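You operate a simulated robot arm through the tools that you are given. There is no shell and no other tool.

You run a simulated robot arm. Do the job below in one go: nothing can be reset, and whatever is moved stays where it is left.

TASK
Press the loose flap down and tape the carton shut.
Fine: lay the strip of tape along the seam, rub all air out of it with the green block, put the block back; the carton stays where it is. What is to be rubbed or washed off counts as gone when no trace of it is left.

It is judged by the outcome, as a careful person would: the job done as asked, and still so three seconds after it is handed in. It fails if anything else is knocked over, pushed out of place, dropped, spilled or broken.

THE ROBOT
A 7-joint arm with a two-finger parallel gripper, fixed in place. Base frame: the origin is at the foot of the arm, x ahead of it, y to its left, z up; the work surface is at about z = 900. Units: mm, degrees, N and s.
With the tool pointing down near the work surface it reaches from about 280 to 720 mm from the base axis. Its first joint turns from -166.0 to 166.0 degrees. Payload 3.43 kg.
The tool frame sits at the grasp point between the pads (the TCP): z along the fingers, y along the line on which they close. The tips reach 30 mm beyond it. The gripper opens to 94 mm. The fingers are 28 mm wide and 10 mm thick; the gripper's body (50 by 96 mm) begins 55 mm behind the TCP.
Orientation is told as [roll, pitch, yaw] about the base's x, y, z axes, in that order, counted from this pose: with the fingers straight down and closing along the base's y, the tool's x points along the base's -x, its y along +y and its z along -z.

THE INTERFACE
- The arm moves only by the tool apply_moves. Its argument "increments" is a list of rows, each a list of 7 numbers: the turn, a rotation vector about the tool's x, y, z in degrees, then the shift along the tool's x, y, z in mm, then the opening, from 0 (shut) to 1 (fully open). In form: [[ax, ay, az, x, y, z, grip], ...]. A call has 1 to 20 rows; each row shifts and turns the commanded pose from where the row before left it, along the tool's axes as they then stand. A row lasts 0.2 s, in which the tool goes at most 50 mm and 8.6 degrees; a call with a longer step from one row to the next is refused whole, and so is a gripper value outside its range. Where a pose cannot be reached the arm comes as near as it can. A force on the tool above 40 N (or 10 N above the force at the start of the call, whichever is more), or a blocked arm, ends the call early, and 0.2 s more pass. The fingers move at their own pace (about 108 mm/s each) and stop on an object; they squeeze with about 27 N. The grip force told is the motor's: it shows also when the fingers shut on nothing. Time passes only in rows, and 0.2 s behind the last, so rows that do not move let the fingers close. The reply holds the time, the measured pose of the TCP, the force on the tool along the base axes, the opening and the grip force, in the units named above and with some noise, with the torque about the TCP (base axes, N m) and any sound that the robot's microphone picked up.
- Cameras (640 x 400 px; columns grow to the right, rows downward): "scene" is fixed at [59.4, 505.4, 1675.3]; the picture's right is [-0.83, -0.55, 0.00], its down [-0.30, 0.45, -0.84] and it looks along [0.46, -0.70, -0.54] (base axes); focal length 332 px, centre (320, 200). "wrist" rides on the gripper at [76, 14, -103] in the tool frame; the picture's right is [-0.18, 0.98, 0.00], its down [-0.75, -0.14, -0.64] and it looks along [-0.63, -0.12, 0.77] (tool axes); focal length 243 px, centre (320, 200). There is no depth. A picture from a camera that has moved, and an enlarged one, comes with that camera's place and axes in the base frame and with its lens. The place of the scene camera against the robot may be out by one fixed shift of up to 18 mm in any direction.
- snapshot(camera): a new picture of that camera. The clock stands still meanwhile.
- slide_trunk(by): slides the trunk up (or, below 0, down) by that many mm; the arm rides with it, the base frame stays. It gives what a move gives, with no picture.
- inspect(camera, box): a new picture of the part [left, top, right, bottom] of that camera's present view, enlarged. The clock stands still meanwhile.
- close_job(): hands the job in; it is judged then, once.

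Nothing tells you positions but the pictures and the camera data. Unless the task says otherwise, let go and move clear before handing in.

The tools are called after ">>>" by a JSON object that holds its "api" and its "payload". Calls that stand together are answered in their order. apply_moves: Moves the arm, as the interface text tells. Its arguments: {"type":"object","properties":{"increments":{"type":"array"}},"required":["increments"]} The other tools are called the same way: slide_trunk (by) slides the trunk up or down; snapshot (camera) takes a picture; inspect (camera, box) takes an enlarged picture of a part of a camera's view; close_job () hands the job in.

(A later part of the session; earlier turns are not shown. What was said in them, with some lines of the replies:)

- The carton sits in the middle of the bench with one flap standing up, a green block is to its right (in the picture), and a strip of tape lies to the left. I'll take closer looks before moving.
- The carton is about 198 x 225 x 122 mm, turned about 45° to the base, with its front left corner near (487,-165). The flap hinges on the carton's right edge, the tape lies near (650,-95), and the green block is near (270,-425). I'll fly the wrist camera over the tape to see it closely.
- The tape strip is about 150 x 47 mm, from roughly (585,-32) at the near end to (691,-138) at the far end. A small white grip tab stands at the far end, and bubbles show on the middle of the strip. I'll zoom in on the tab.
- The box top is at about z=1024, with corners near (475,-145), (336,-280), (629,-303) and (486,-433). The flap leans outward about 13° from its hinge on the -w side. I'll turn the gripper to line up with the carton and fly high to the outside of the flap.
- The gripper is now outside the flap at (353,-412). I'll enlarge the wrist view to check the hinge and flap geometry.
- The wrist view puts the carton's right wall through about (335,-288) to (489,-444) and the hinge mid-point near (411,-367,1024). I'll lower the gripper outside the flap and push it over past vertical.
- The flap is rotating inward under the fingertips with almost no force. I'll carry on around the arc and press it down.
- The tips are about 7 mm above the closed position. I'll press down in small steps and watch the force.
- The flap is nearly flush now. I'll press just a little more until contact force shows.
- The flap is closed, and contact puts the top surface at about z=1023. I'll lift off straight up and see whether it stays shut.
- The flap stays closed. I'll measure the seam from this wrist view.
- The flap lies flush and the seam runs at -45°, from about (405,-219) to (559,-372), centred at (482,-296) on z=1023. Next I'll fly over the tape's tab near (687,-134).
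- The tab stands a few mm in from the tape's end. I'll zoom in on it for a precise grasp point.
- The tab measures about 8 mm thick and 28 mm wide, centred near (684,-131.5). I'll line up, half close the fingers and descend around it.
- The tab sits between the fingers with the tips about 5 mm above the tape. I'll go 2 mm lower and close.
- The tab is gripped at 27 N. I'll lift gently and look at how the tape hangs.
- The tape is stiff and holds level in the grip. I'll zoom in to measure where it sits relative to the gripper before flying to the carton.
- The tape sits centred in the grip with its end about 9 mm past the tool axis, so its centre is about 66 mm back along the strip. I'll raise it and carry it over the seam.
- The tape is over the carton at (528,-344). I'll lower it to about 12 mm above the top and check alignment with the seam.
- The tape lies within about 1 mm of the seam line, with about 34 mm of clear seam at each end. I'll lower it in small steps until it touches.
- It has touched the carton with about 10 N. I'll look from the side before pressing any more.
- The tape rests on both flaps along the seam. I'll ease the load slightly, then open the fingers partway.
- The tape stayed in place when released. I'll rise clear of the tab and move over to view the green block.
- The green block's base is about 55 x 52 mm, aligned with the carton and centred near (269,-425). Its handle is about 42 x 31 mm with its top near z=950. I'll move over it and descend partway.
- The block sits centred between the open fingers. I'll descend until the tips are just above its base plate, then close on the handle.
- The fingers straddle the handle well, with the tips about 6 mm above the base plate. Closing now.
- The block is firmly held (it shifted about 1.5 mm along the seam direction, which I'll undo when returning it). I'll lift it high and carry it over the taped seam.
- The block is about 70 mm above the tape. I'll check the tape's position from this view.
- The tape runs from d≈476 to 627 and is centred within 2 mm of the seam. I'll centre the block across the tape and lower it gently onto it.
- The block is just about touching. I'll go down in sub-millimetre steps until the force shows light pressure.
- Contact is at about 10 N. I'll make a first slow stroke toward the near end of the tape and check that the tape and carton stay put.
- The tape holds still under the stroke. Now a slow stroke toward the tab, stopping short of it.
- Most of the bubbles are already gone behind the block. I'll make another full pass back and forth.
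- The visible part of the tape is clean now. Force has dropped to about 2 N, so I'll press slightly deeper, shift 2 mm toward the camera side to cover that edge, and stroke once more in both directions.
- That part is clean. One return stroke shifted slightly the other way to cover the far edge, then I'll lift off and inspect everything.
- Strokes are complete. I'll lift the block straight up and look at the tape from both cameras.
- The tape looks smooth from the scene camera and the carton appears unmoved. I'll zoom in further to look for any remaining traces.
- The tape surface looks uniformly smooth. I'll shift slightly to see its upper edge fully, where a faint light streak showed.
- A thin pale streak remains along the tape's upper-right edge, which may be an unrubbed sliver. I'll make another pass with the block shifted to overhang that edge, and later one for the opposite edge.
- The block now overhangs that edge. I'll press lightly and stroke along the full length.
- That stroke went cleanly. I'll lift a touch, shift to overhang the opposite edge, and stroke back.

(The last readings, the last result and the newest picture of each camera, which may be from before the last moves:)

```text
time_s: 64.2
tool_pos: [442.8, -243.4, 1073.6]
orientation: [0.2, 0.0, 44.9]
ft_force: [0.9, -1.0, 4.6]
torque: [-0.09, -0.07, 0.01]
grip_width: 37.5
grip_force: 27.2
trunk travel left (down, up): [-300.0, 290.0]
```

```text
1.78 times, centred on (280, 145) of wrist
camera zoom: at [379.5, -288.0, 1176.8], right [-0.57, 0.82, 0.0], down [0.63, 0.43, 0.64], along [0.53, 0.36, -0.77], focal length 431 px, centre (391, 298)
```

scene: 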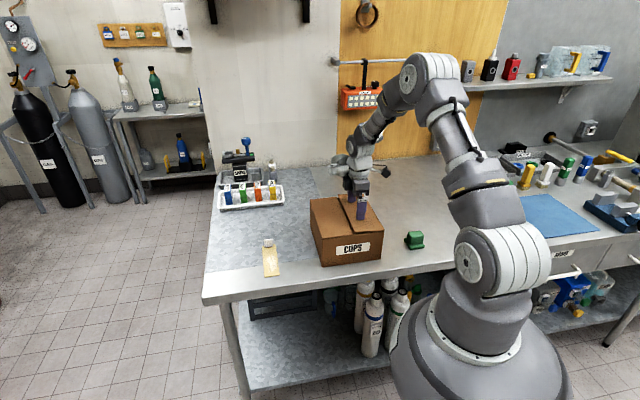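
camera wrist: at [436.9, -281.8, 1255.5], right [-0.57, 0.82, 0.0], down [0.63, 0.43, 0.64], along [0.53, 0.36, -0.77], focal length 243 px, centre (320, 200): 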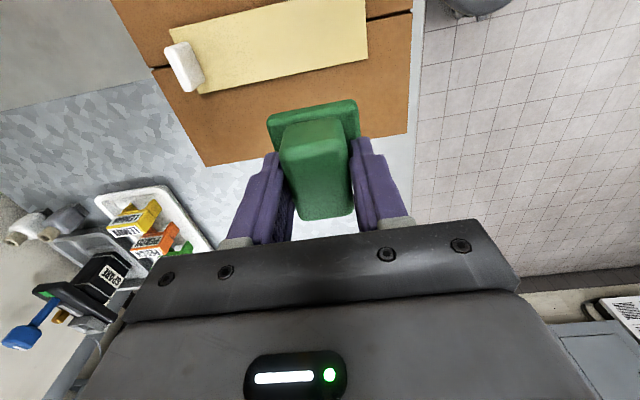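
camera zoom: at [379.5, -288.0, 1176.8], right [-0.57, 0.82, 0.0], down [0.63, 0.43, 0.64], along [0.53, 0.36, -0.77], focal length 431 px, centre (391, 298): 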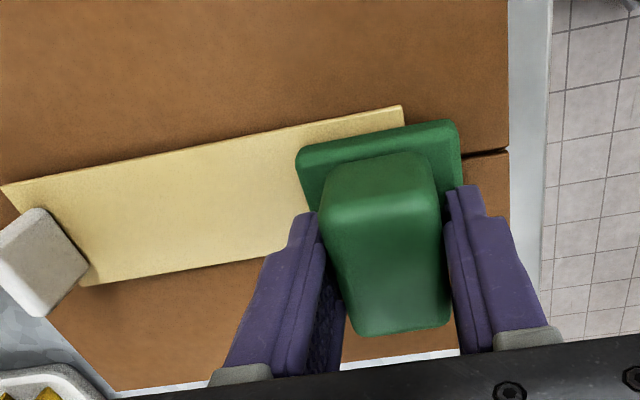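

Both edges are rubbed. I'll lift off and move to the side to inspect the whole tape again.

>>> {"api": "apply_moves", "payload": {"increments": [[0, 0, 0, 0, 0, -3, 0], [0, 0, 0, 0, 0, -10, 0], [0, 0, 0, 0, 0, -25, 0], [0, 0, 0, 0, 0, -30, 0], [0, 0, 0, -14, -18, -10, 0], [0, 0, 0, -14, -18, 0, 0], [0, 0, 0, 0, 0, 0, 0]]}}

>>> {"api": "inspect", "payload": {"camera": "wrist", "box": [160, 0, 400, 130]}}

>>> {"api": "inspect", "payload": {"camera": "wrist", "box": [270, 0, 380, 80]}}

>>> {"api": "inspect", "payload": {"camera": "wrist", "box": [170, 20, 280, 100]}}

>>> {"api": "inspect", "payload": {"camera": "scene", "box": [330, 190, 380, 230]}}

```text
time_s: 65.8
tool_pos: [489.1, -248.6, 1150.1]
orientation: [0.0, 0.0, 45.1]
ft_force: [-0.8, -0.2, -0.5]
torque: [0.0, -0.02, 0.05]
grip_width: 37.9
grip_force: 27.2
trunk travel left (down, up): [-300.0, 290.0]
```

```text
2.67 times, centred on (280, 65) of wrist
camera zoom: at [425.2, -293.6, 1254.8], right [-0.57, 0.82, 0.0], down [0.63, 0.43, 0.64], along [0.53, 0.36, -0.77], focal length 647 px, centre (427, 560)
```

zoom: 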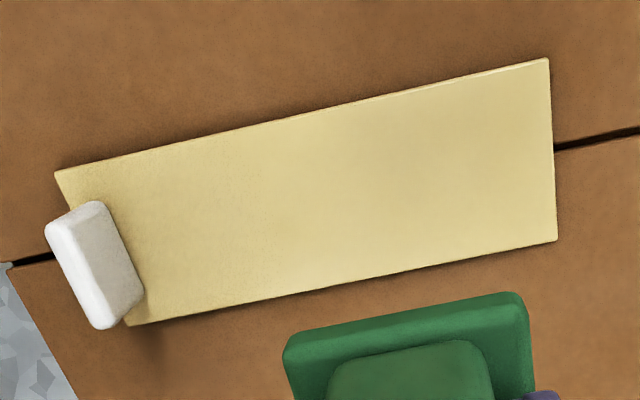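

```text
5.00 times, centred on (325, 40) of wrist
camera zoom: at [425.2, -293.6, 1254.8], right [-0.57, 0.82, 0.0], down [0.63, 0.43, 0.64], along [0.53, 0.36, -0.77], focal length 1213 px, centre (295, 1000)
```

zoom: 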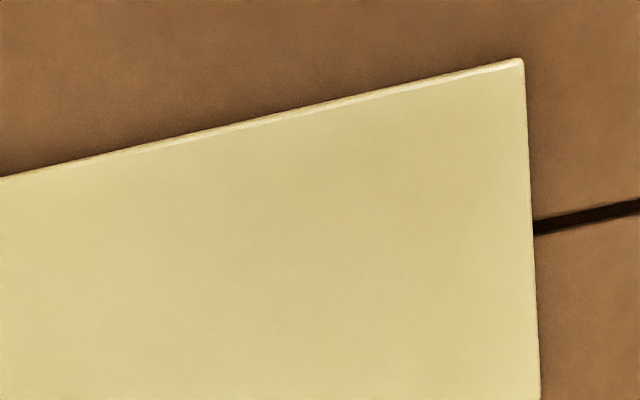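

```text
5.00 times, centred on (225, 60) of wrist
camera zoom: at [425.2, -293.6, 1254.8], right [-0.57, 0.82, 0.0], down [0.63, 0.43, 0.64], along [0.53, 0.36, -0.77], focal length 1213 px, centre (795, 900)
```

zoom: 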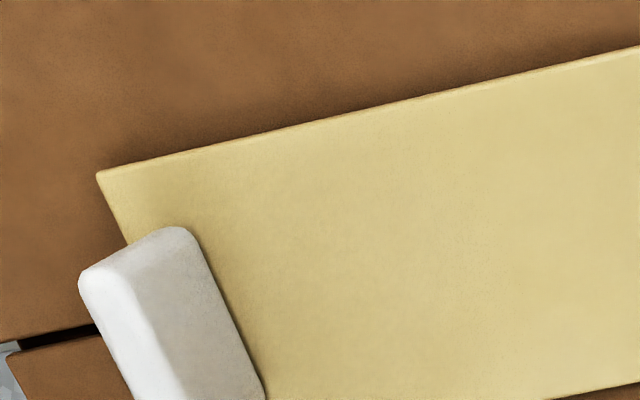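

```text
10.00 times, centred on (355, 210) of scene
camera zoom: at [59.4, 505.4, 1675.3], right [-0.83, -0.55, 0.0], down [-0.3, 0.45, -0.84], along [0.46, -0.7, -0.54], focal length 3315 px, centre (-30, 100)
```

zoom: 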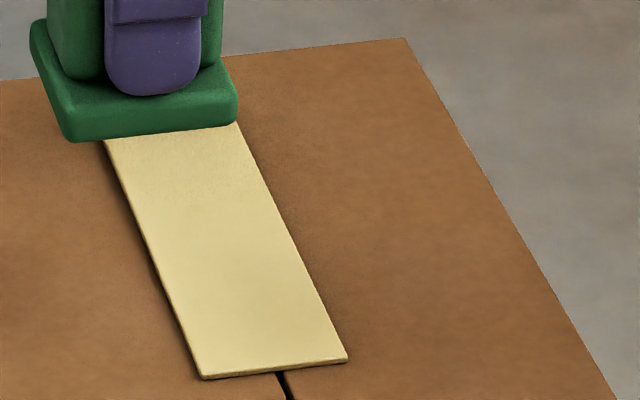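

The streak moved with the viewpoint, so it is just a highlight on the tape's bevelled edge. I'll take one closer look at the area near the tab for faint residue.

>>> {"api": "inspect", "payload": {"camera": "wrist", "box": [200, 40, 270, 90]}}

>>> {"api": "inspect", "payload": {"camera": "wrist", "box": [260, 30, 330, 80]}}

```text
8.00 times, centred on (235, 65) of wrist
camera zoom: at [425.2, -293.6, 1254.8], right [-0.57, 0.82, 0.0], down [0.63, 0.43, 0.64], along [0.53, 0.36, -0.77], focal length 1941 px, centre (1000, 1280)
```

zoom: 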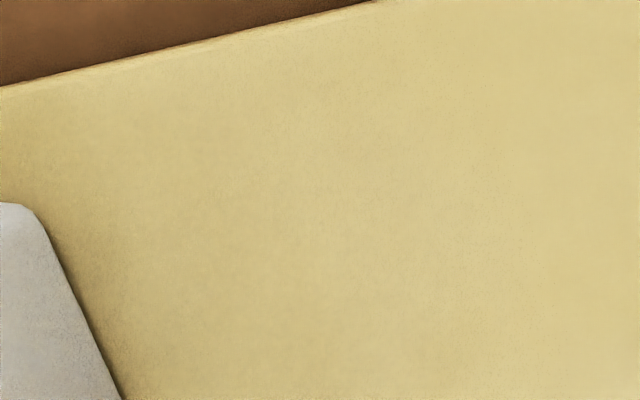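

```text
8.00 times, centred on (295, 55) of wrist
camera zoom: at [425.2, -293.6, 1254.8], right [-0.57, 0.82, 0.0], down [0.63, 0.43, 0.64], along [0.53, 0.36, -0.77], focal length 1941 px, centre (520, 1360)
```

zoom: 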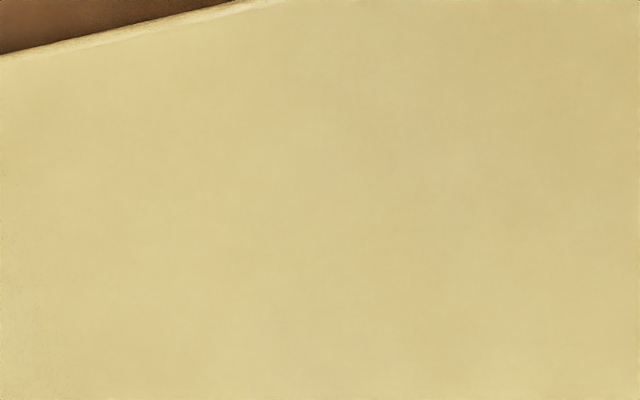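

The tape is fully smooth. Before returning the block, I'll check whether it slipped in the grip during rubbing.

>>> {"api": "inspect", "payload": {"camera": "wrist", "box": [240, 80, 400, 230]}}

```text
2.67 times, centred on (320, 155) of wrist
camera zoom: at [425.2, -293.6, 1254.8], right [-0.57, 0.82, 0.0], down [0.63, 0.43, 0.64], along [0.53, 0.36, -0.77], focal length 647 px, centre (320, 320)
```

zoom: 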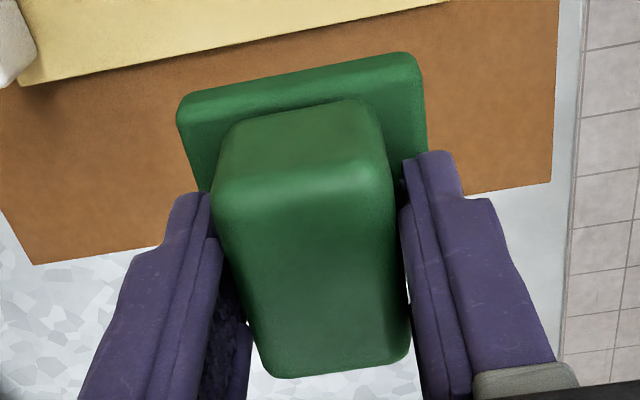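

The block has only slid up about 2 mm in the grip, with no sideways slip. I'll carry it back over its original spot near (269.5,-424.3) and descend partway.

>>> {"api": "apply_moves", "payload": {"increments": [[0, 0, 0, 25, 4, 0, 0], [0, 0, 0, 36, 4, 0, 0], [0, 0, 0, 40, 4, 0, 0], [0, 0, 0, 40, 4, 0, 0], [0, 0, 0, 40, 4, 0, 0], [0, 0, 0, 40, 4, 0, 0], [0, 0, 0, 32, 4, 0, 0], [0, 0, 0, 25.4, 3.7, 0, 0], [0, 0, 0, 0, 0, 0, 0], [0, 0, 0, 0, 0, 40, 0], [0, 0, 0, 0, 0, 40, 0], [0, 0, 0, 0, 0, 40, 0], [0, 0, 0, 0, 0, 40, 0], [0, 0, 0, 0, 0, 20, 0], [0, 0, 0, 0, 0, 10, 0], [0, 0, 0, 0, 0, 0, 0]]}}

>>> {"api": "snapshot", "payload": {"camera": "wrist"}}

>>> {"api": "inspect", "payload": {"camera": "scene", "box": [390, 220, 440, 260]}}

```text
time_s: 69.2
tool_pos: [269.4, -423.0, 961.7]
orientation: [0.2, 0.0, 45.0]
ft_force: [0.4, 0.0, -0.7]
torque: [-0.02, -0.01, 0.05]
grip_width: 37.6
grip_force: 27.0
trunk travel left (down, up): [-300.0, 290.0]
```

```text
taken
camera wrist: at [205.9, -468.4, 1064.7], right [-0.57, 0.82, 0.0], down [0.63, 0.43, 0.64], along [0.53, 0.36, -0.77], focal length 243 px, centre (320, 200)
```

wrist: 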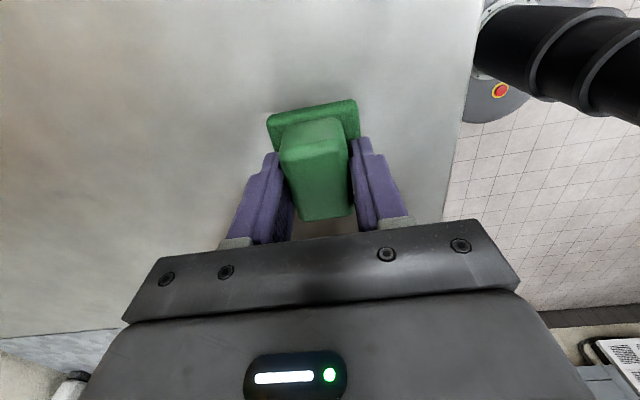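

```text
10.00 times, centred on (415, 240) of scene
camera zoom: at [59.4, 505.4, 1675.3], right [-0.83, -0.55, 0.0], down [-0.3, 0.45, -0.84], along [0.46, -0.7, -0.54], focal length 3315 px, centre (-630, -200)
```

zoom: 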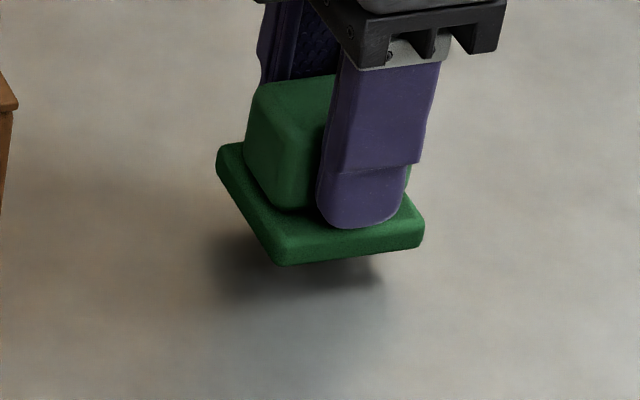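

The block is right over its old place, about 14 mm up. I'll lower it in shrinking steps.

>>> {"api": "apply_moves", "payload": {"increments": [[0, 0, 0, 0, 0, 6, 0], [0, 0, 0, 0, 0, 4, 0], [0, 0, 0, 0, 0, 3, 0], [0, 0, 0, 0, 0, 1, 0], [0, 0, 0, 0, 0, 0, 0]]}}

>>> {"api": "inspect", "payload": {"camera": "scene", "box": [390, 220, 440, 260]}}

```text
time_s: 70.4
tool_pos: [269.1, -422.8, 947.7]
orientation: [0.0, 0.1, 45.0]
ft_force: [-0.5, 0.1, -0.1]
torque: [-0.01, 0.0, -0.02]
grip_width: 37.6
grip_force: 27.0
trunk travel left (down, up): [-300.0, 290.0]
```

```text
10.00 times, centred on (415, 240) of scene
camera zoom: at [59.4, 505.4, 1675.3], right [-0.83, -0.55, 0.0], down [-0.3, 0.45, -0.84], along [0.46, -0.7, -0.54], focal length 3315 px, centre (-630, -200)
```

zoom: 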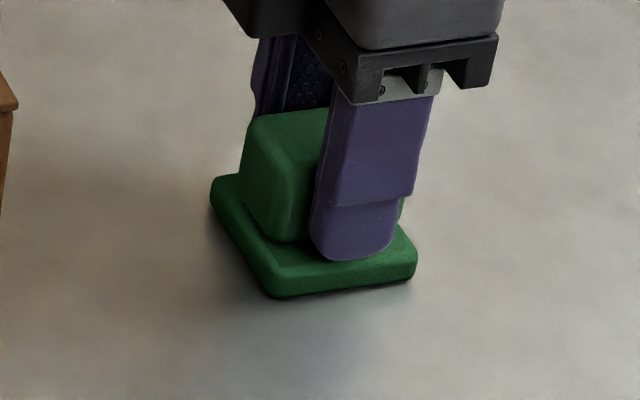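

It matches the original outline to within a couple of zoomed pixels, and hovers about 1 mm up. I'll ease it down to contact.

>>> {"api": "apply_moves", "payload": {"increments": [[0, 0, 0, 0, 0, 0.6, 0], [0, 0, 0, 0, 0, 0.6, 0], [0, 0, 0, 0, 0, 0, 0]]}}

```text
time_s: 71.2
tool_pos: [269.3, -424.7, 946.4]
orientation: [-0.1, 0.0, 45.0]
ft_force: [0.0, -0.5, 10.4]
torque: [0.24, 0.05, 0.01]
grip_width: 37.5
grip_force: 26.7
trunk travel left (down, up): [-300.0, 290.0]
```

The block is on the bench. I'll relieve the pressure and open the fingers to release it.

>>> {"api": "apply_moves", "payload": {"increments": [[0, 0, 0, 0, 0, -0.6, 0], [0, 0, 0, 0, 0, 0, 0.42], [0, 0, 0, 0, 0, 0, 0.5], [0, 0, 0, 0, 0, 0, 0.6], [0, 0, 0, 0, 0, 0, 0.65], [0, 0, 0, 0, 0, 0, 0.65]]}}

>>> {"api": "inspect", "payload": {"camera": "scene", "box": [390, 220, 440, 260]}}

>>> {"api": "snapshot", "payload": {"camera": "wrist"}}

```text
time_s: 72.6
tool_pos: [269.5, -424.1, 947.9]
orientation: [0.0, 0.0, 45.0]
ft_force: [-0.6, 0.6, 0.4]
torque: [-0.01, -0.01, 0.04]
grip_width: 61.2
grip_force: 0.2
trunk travel left (down, up): [-300.0, 290.0]
```

```text
10.00 times, centred on (415, 240) of scene
camera zoom: at [59.4, 505.4, 1675.3], right [-0.83, -0.55, 0.0], down [-0.3, 0.45, -0.84], along [0.46, -0.7, -0.54], focal length 3315 px, centre (-630, -200)
```

zoom: 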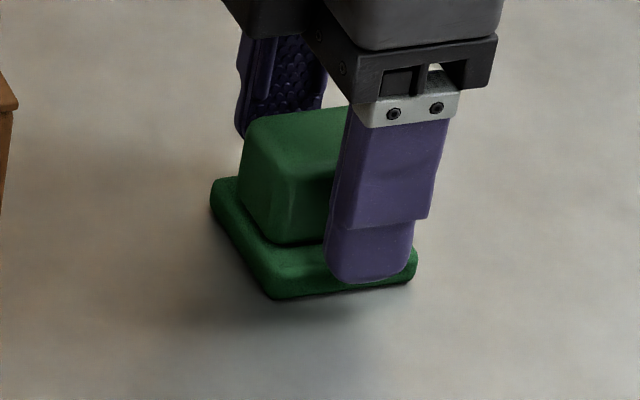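

```text
taken
camera wrist: at [206.1, -468.4, 1050.1], right [-0.57, 0.82, 0.0], down [0.63, 0.43, 0.64], along [0.53, 0.36, -0.77], focal length 243 px, centre (320, 200)
```

wrist: 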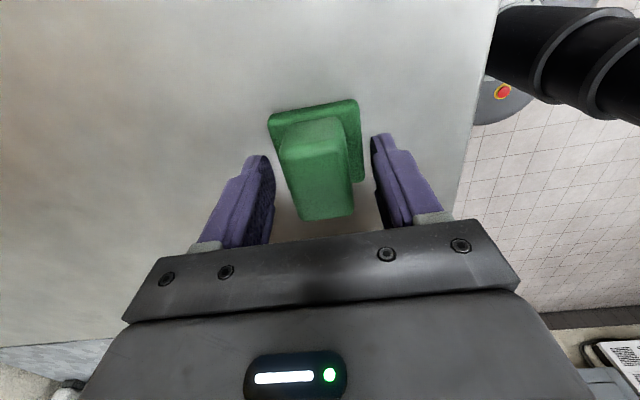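

The block is free and upright at its old place. I'll open fully, rise straight up and clear, then compare everything with the start.

>>> {"api": "apply_moves", "payload": {"increments": [[0, 0, 0, 0, 0, -5, 0.75], [0, 0, 0, 0, 0, -20, 0.8], [0, 0, 0, 0, 0, -40, 1], [0, 0, 0, 0, 0, -45, 1], [0, 0, 0, 0, 0, -45, 1], [0, 0, 0, 0, 0, -45, 1], [0, 0, 0, 20, 0, -30, 1], [0, 0, 0, 0, 0, 0, 1]]}}

>>> {"api": "snapshot", "payload": {"camera": "scene"}}

>>> {"api": "inspect", "payload": {"camera": "scene", "box": [290, 160, 450, 280]}}

>>> {"api": "inspect", "payload": {"camera": "scene", "box": [390, 220, 440, 260]}}

>>> {"api": "snapshot", "payload": {"camera": "wrist"}}

```text
time_s: 74.4
tool_pos: [256.9, -439.2, 1177.3]
orientation: [0.0, 0.0, 45.1]
ft_force: [-0.1, 0.5, 0.2]
torque: [0.0, -0.01, -0.05]
grip_width: 93.8
grip_force: 0.1
trunk travel left (down, up): [-300.0, 290.0]
```

```text
taken
```

scene: 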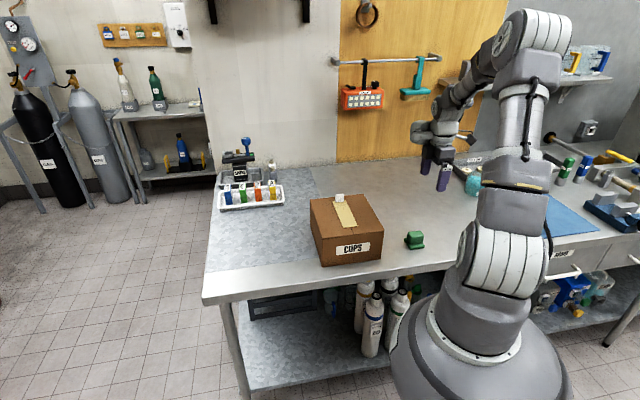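

```text
3.33 times, centred on (370, 220) of scene
camera zoom: at [59.4, 505.4, 1675.3], right [-0.83, -0.55, 0.0], down [-0.3, 0.45, -0.84], along [0.46, -0.7, -0.54], focal length 1105 px, centre (153, 133)
```

zoom: 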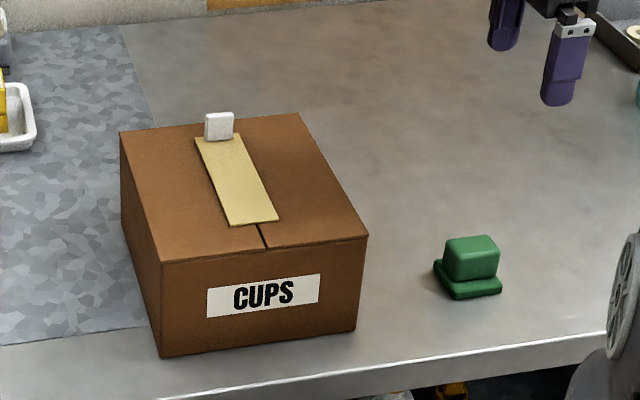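

```text
10.00 times, centred on (415, 240) of scene
camera zoom: at [59.4, 505.4, 1675.3], right [-0.83, -0.55, 0.0], down [-0.3, 0.45, -0.84], along [0.46, -0.7, -0.54], focal length 3315 px, centre (-630, -200)
```

zoom: 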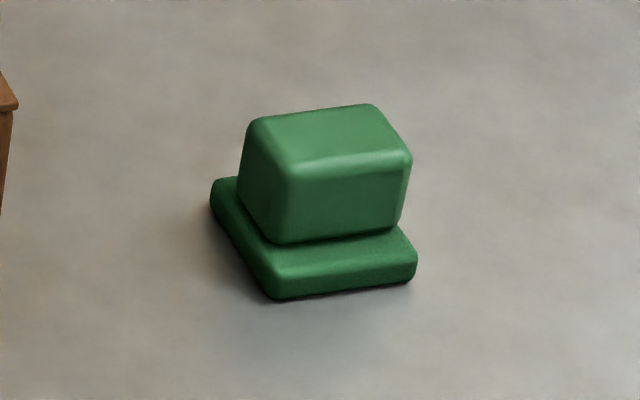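

```text
taken
camera wrist: at [192.6, -483.5, 1280.4], right [-0.57, 0.82, 0.0], down [0.63, 0.43, 0.64], along [0.53, 0.36, -0.77], focal length 243 px, centre (320, 200)
```

wrist: 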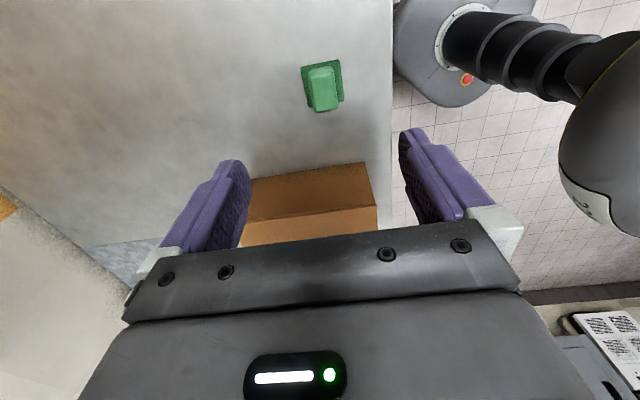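

The block and carton match their starting outlines. I'll take one last unobstructed close look at the tape before handing in.

>>> {"api": "apply_moves", "payload": {"increments": [[0, 0, 0, -38, -8.5, 0, 1], [0, 0, 0, -38, -8.5, 0, 1], [0, 0, 0, -38, -8.5, 0, 1], [0, 0, 0, -38, -8.5, 0, 1], [0, 0, 0, -38, -8.5, 0, 1], [0, 0, 0, -38, -8.5, 0, 1], [0, 0, 0, -37, -7, 0, 1], [0, 0, 0, 0, 0, 0, 1]]}}

>>> {"api": "snapshot", "payload": {"camera": "wrist"}}

>>> {"api": "inspect", "payload": {"camera": "wrist", "box": [210, 50, 430, 190]}}

```text
time_s: 76.2
tool_pos: [484.8, -291.9, 1176.9]
orientation: [-0.1, 0.0, 45.0]
ft_force: [-0.7, -0.4, 0.3]
torque: [-0.03, 0.0, 0.01]
grip_width: 94.2
grip_force: 0.2
trunk travel left (down, up): [-300.0, 290.0]
```

```text
taken
camera wrist: at [421.0, -336.6, 1280.4], right [-0.57, 0.82, 0.0], down [0.63, 0.43, 0.64], along [0.53, 0.36, -0.77], focal length 243 px, centre (320, 200)
```

wrist: 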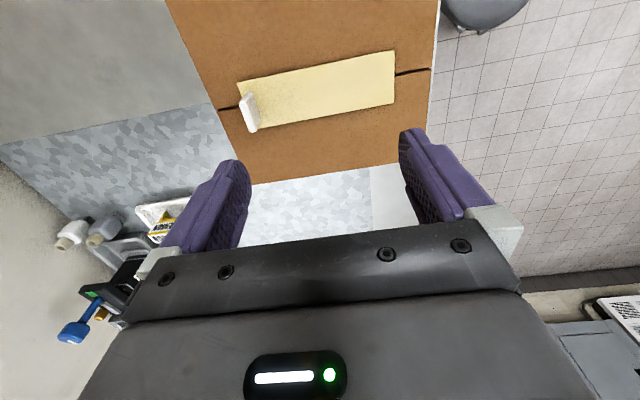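

```text
2.86 times, centred on (320, 120) of wrist
camera zoom: at [421.0, -336.6, 1280.4], right [-0.57, 0.82, 0.0], down [0.63, 0.43, 0.64], along [0.53, 0.36, -0.77], focal length 693 px, centre (320, 429)
```

zoom: 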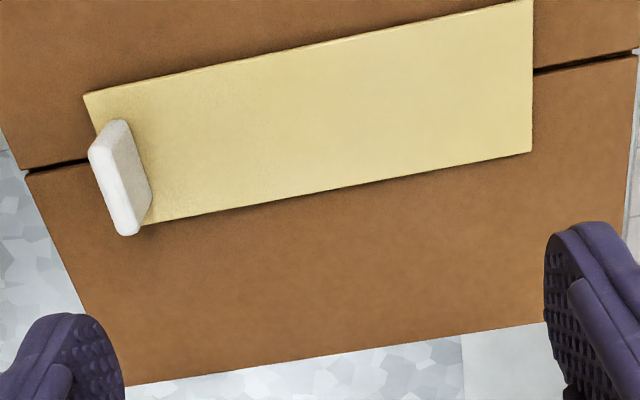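

The tape lies smooth and straight along the seam, the flap is flush, and the block is back. I'll raise the arm further clear and hand in.

>>> {"api": "apply_moves", "payload": {"increments": [[0, 0, 0, 0, 0, -40, 1], [0, 0, 0, 0, 0, -40, 1], [0, 0, 0, 0, 0, -20, 1], [0, 0, 0, 0, 0, 0, 1]]}}

>>> {"api": "inspect", "payload": {"camera": "scene", "box": [290, 160, 450, 280]}}

```text
time_s: 77.2
tool_pos: [484.7, -291.6, 1277.0]
orientation: [0.0, 0.1, 45.0]
ft_force: [-0.3, 0.8, -1.0]
torque: [0.01, 0.03, 0.0]
grip_width: 94.1
grip_force: 0.1
trunk travel left (down, up): [-300.0, 290.0]
```

```text
3.33 times, centred on (370, 220) of scene
camera zoom: at [59.4, 505.4, 1675.3], right [-0.83, -0.55, 0.0], down [-0.3, 0.45, -0.84], along [0.46, -0.7, -0.54], focal length 1105 px, centre (153, 133)
```

zoom: 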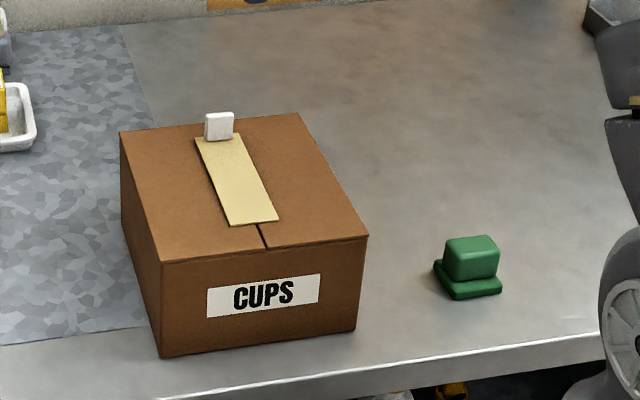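

The carton is shut, the tape lies bubble-free along the seam, the green block is back in place and the arm is clear. Handing in now.

>>> {"api": "close_job", "payload": {}}

```text
The job is handed in.
```

I closed the carton and handed the job in; the result of the judging hasn't come back.

- **Flap:** it is pressed flush and stayed down on its own after I let go.
- **Tape:** the strip lies along the seam, within about 2 mm of centre, and joins both flaps. About 34 mm of bare seam is left at each end because the strip is shorter than the carton. The white grip tab is still on its far end.
- **Air bubbles:** I rubbed the strip with the green block, including both long edges. The last close views showed no bubbles. A thin pale streak on one edge was only a reflection: it moved with the camera.
- **Block and carton:** the block is back at its starting spot, and the carton did not visibly move. I saw nothing else on the bench disturbed.
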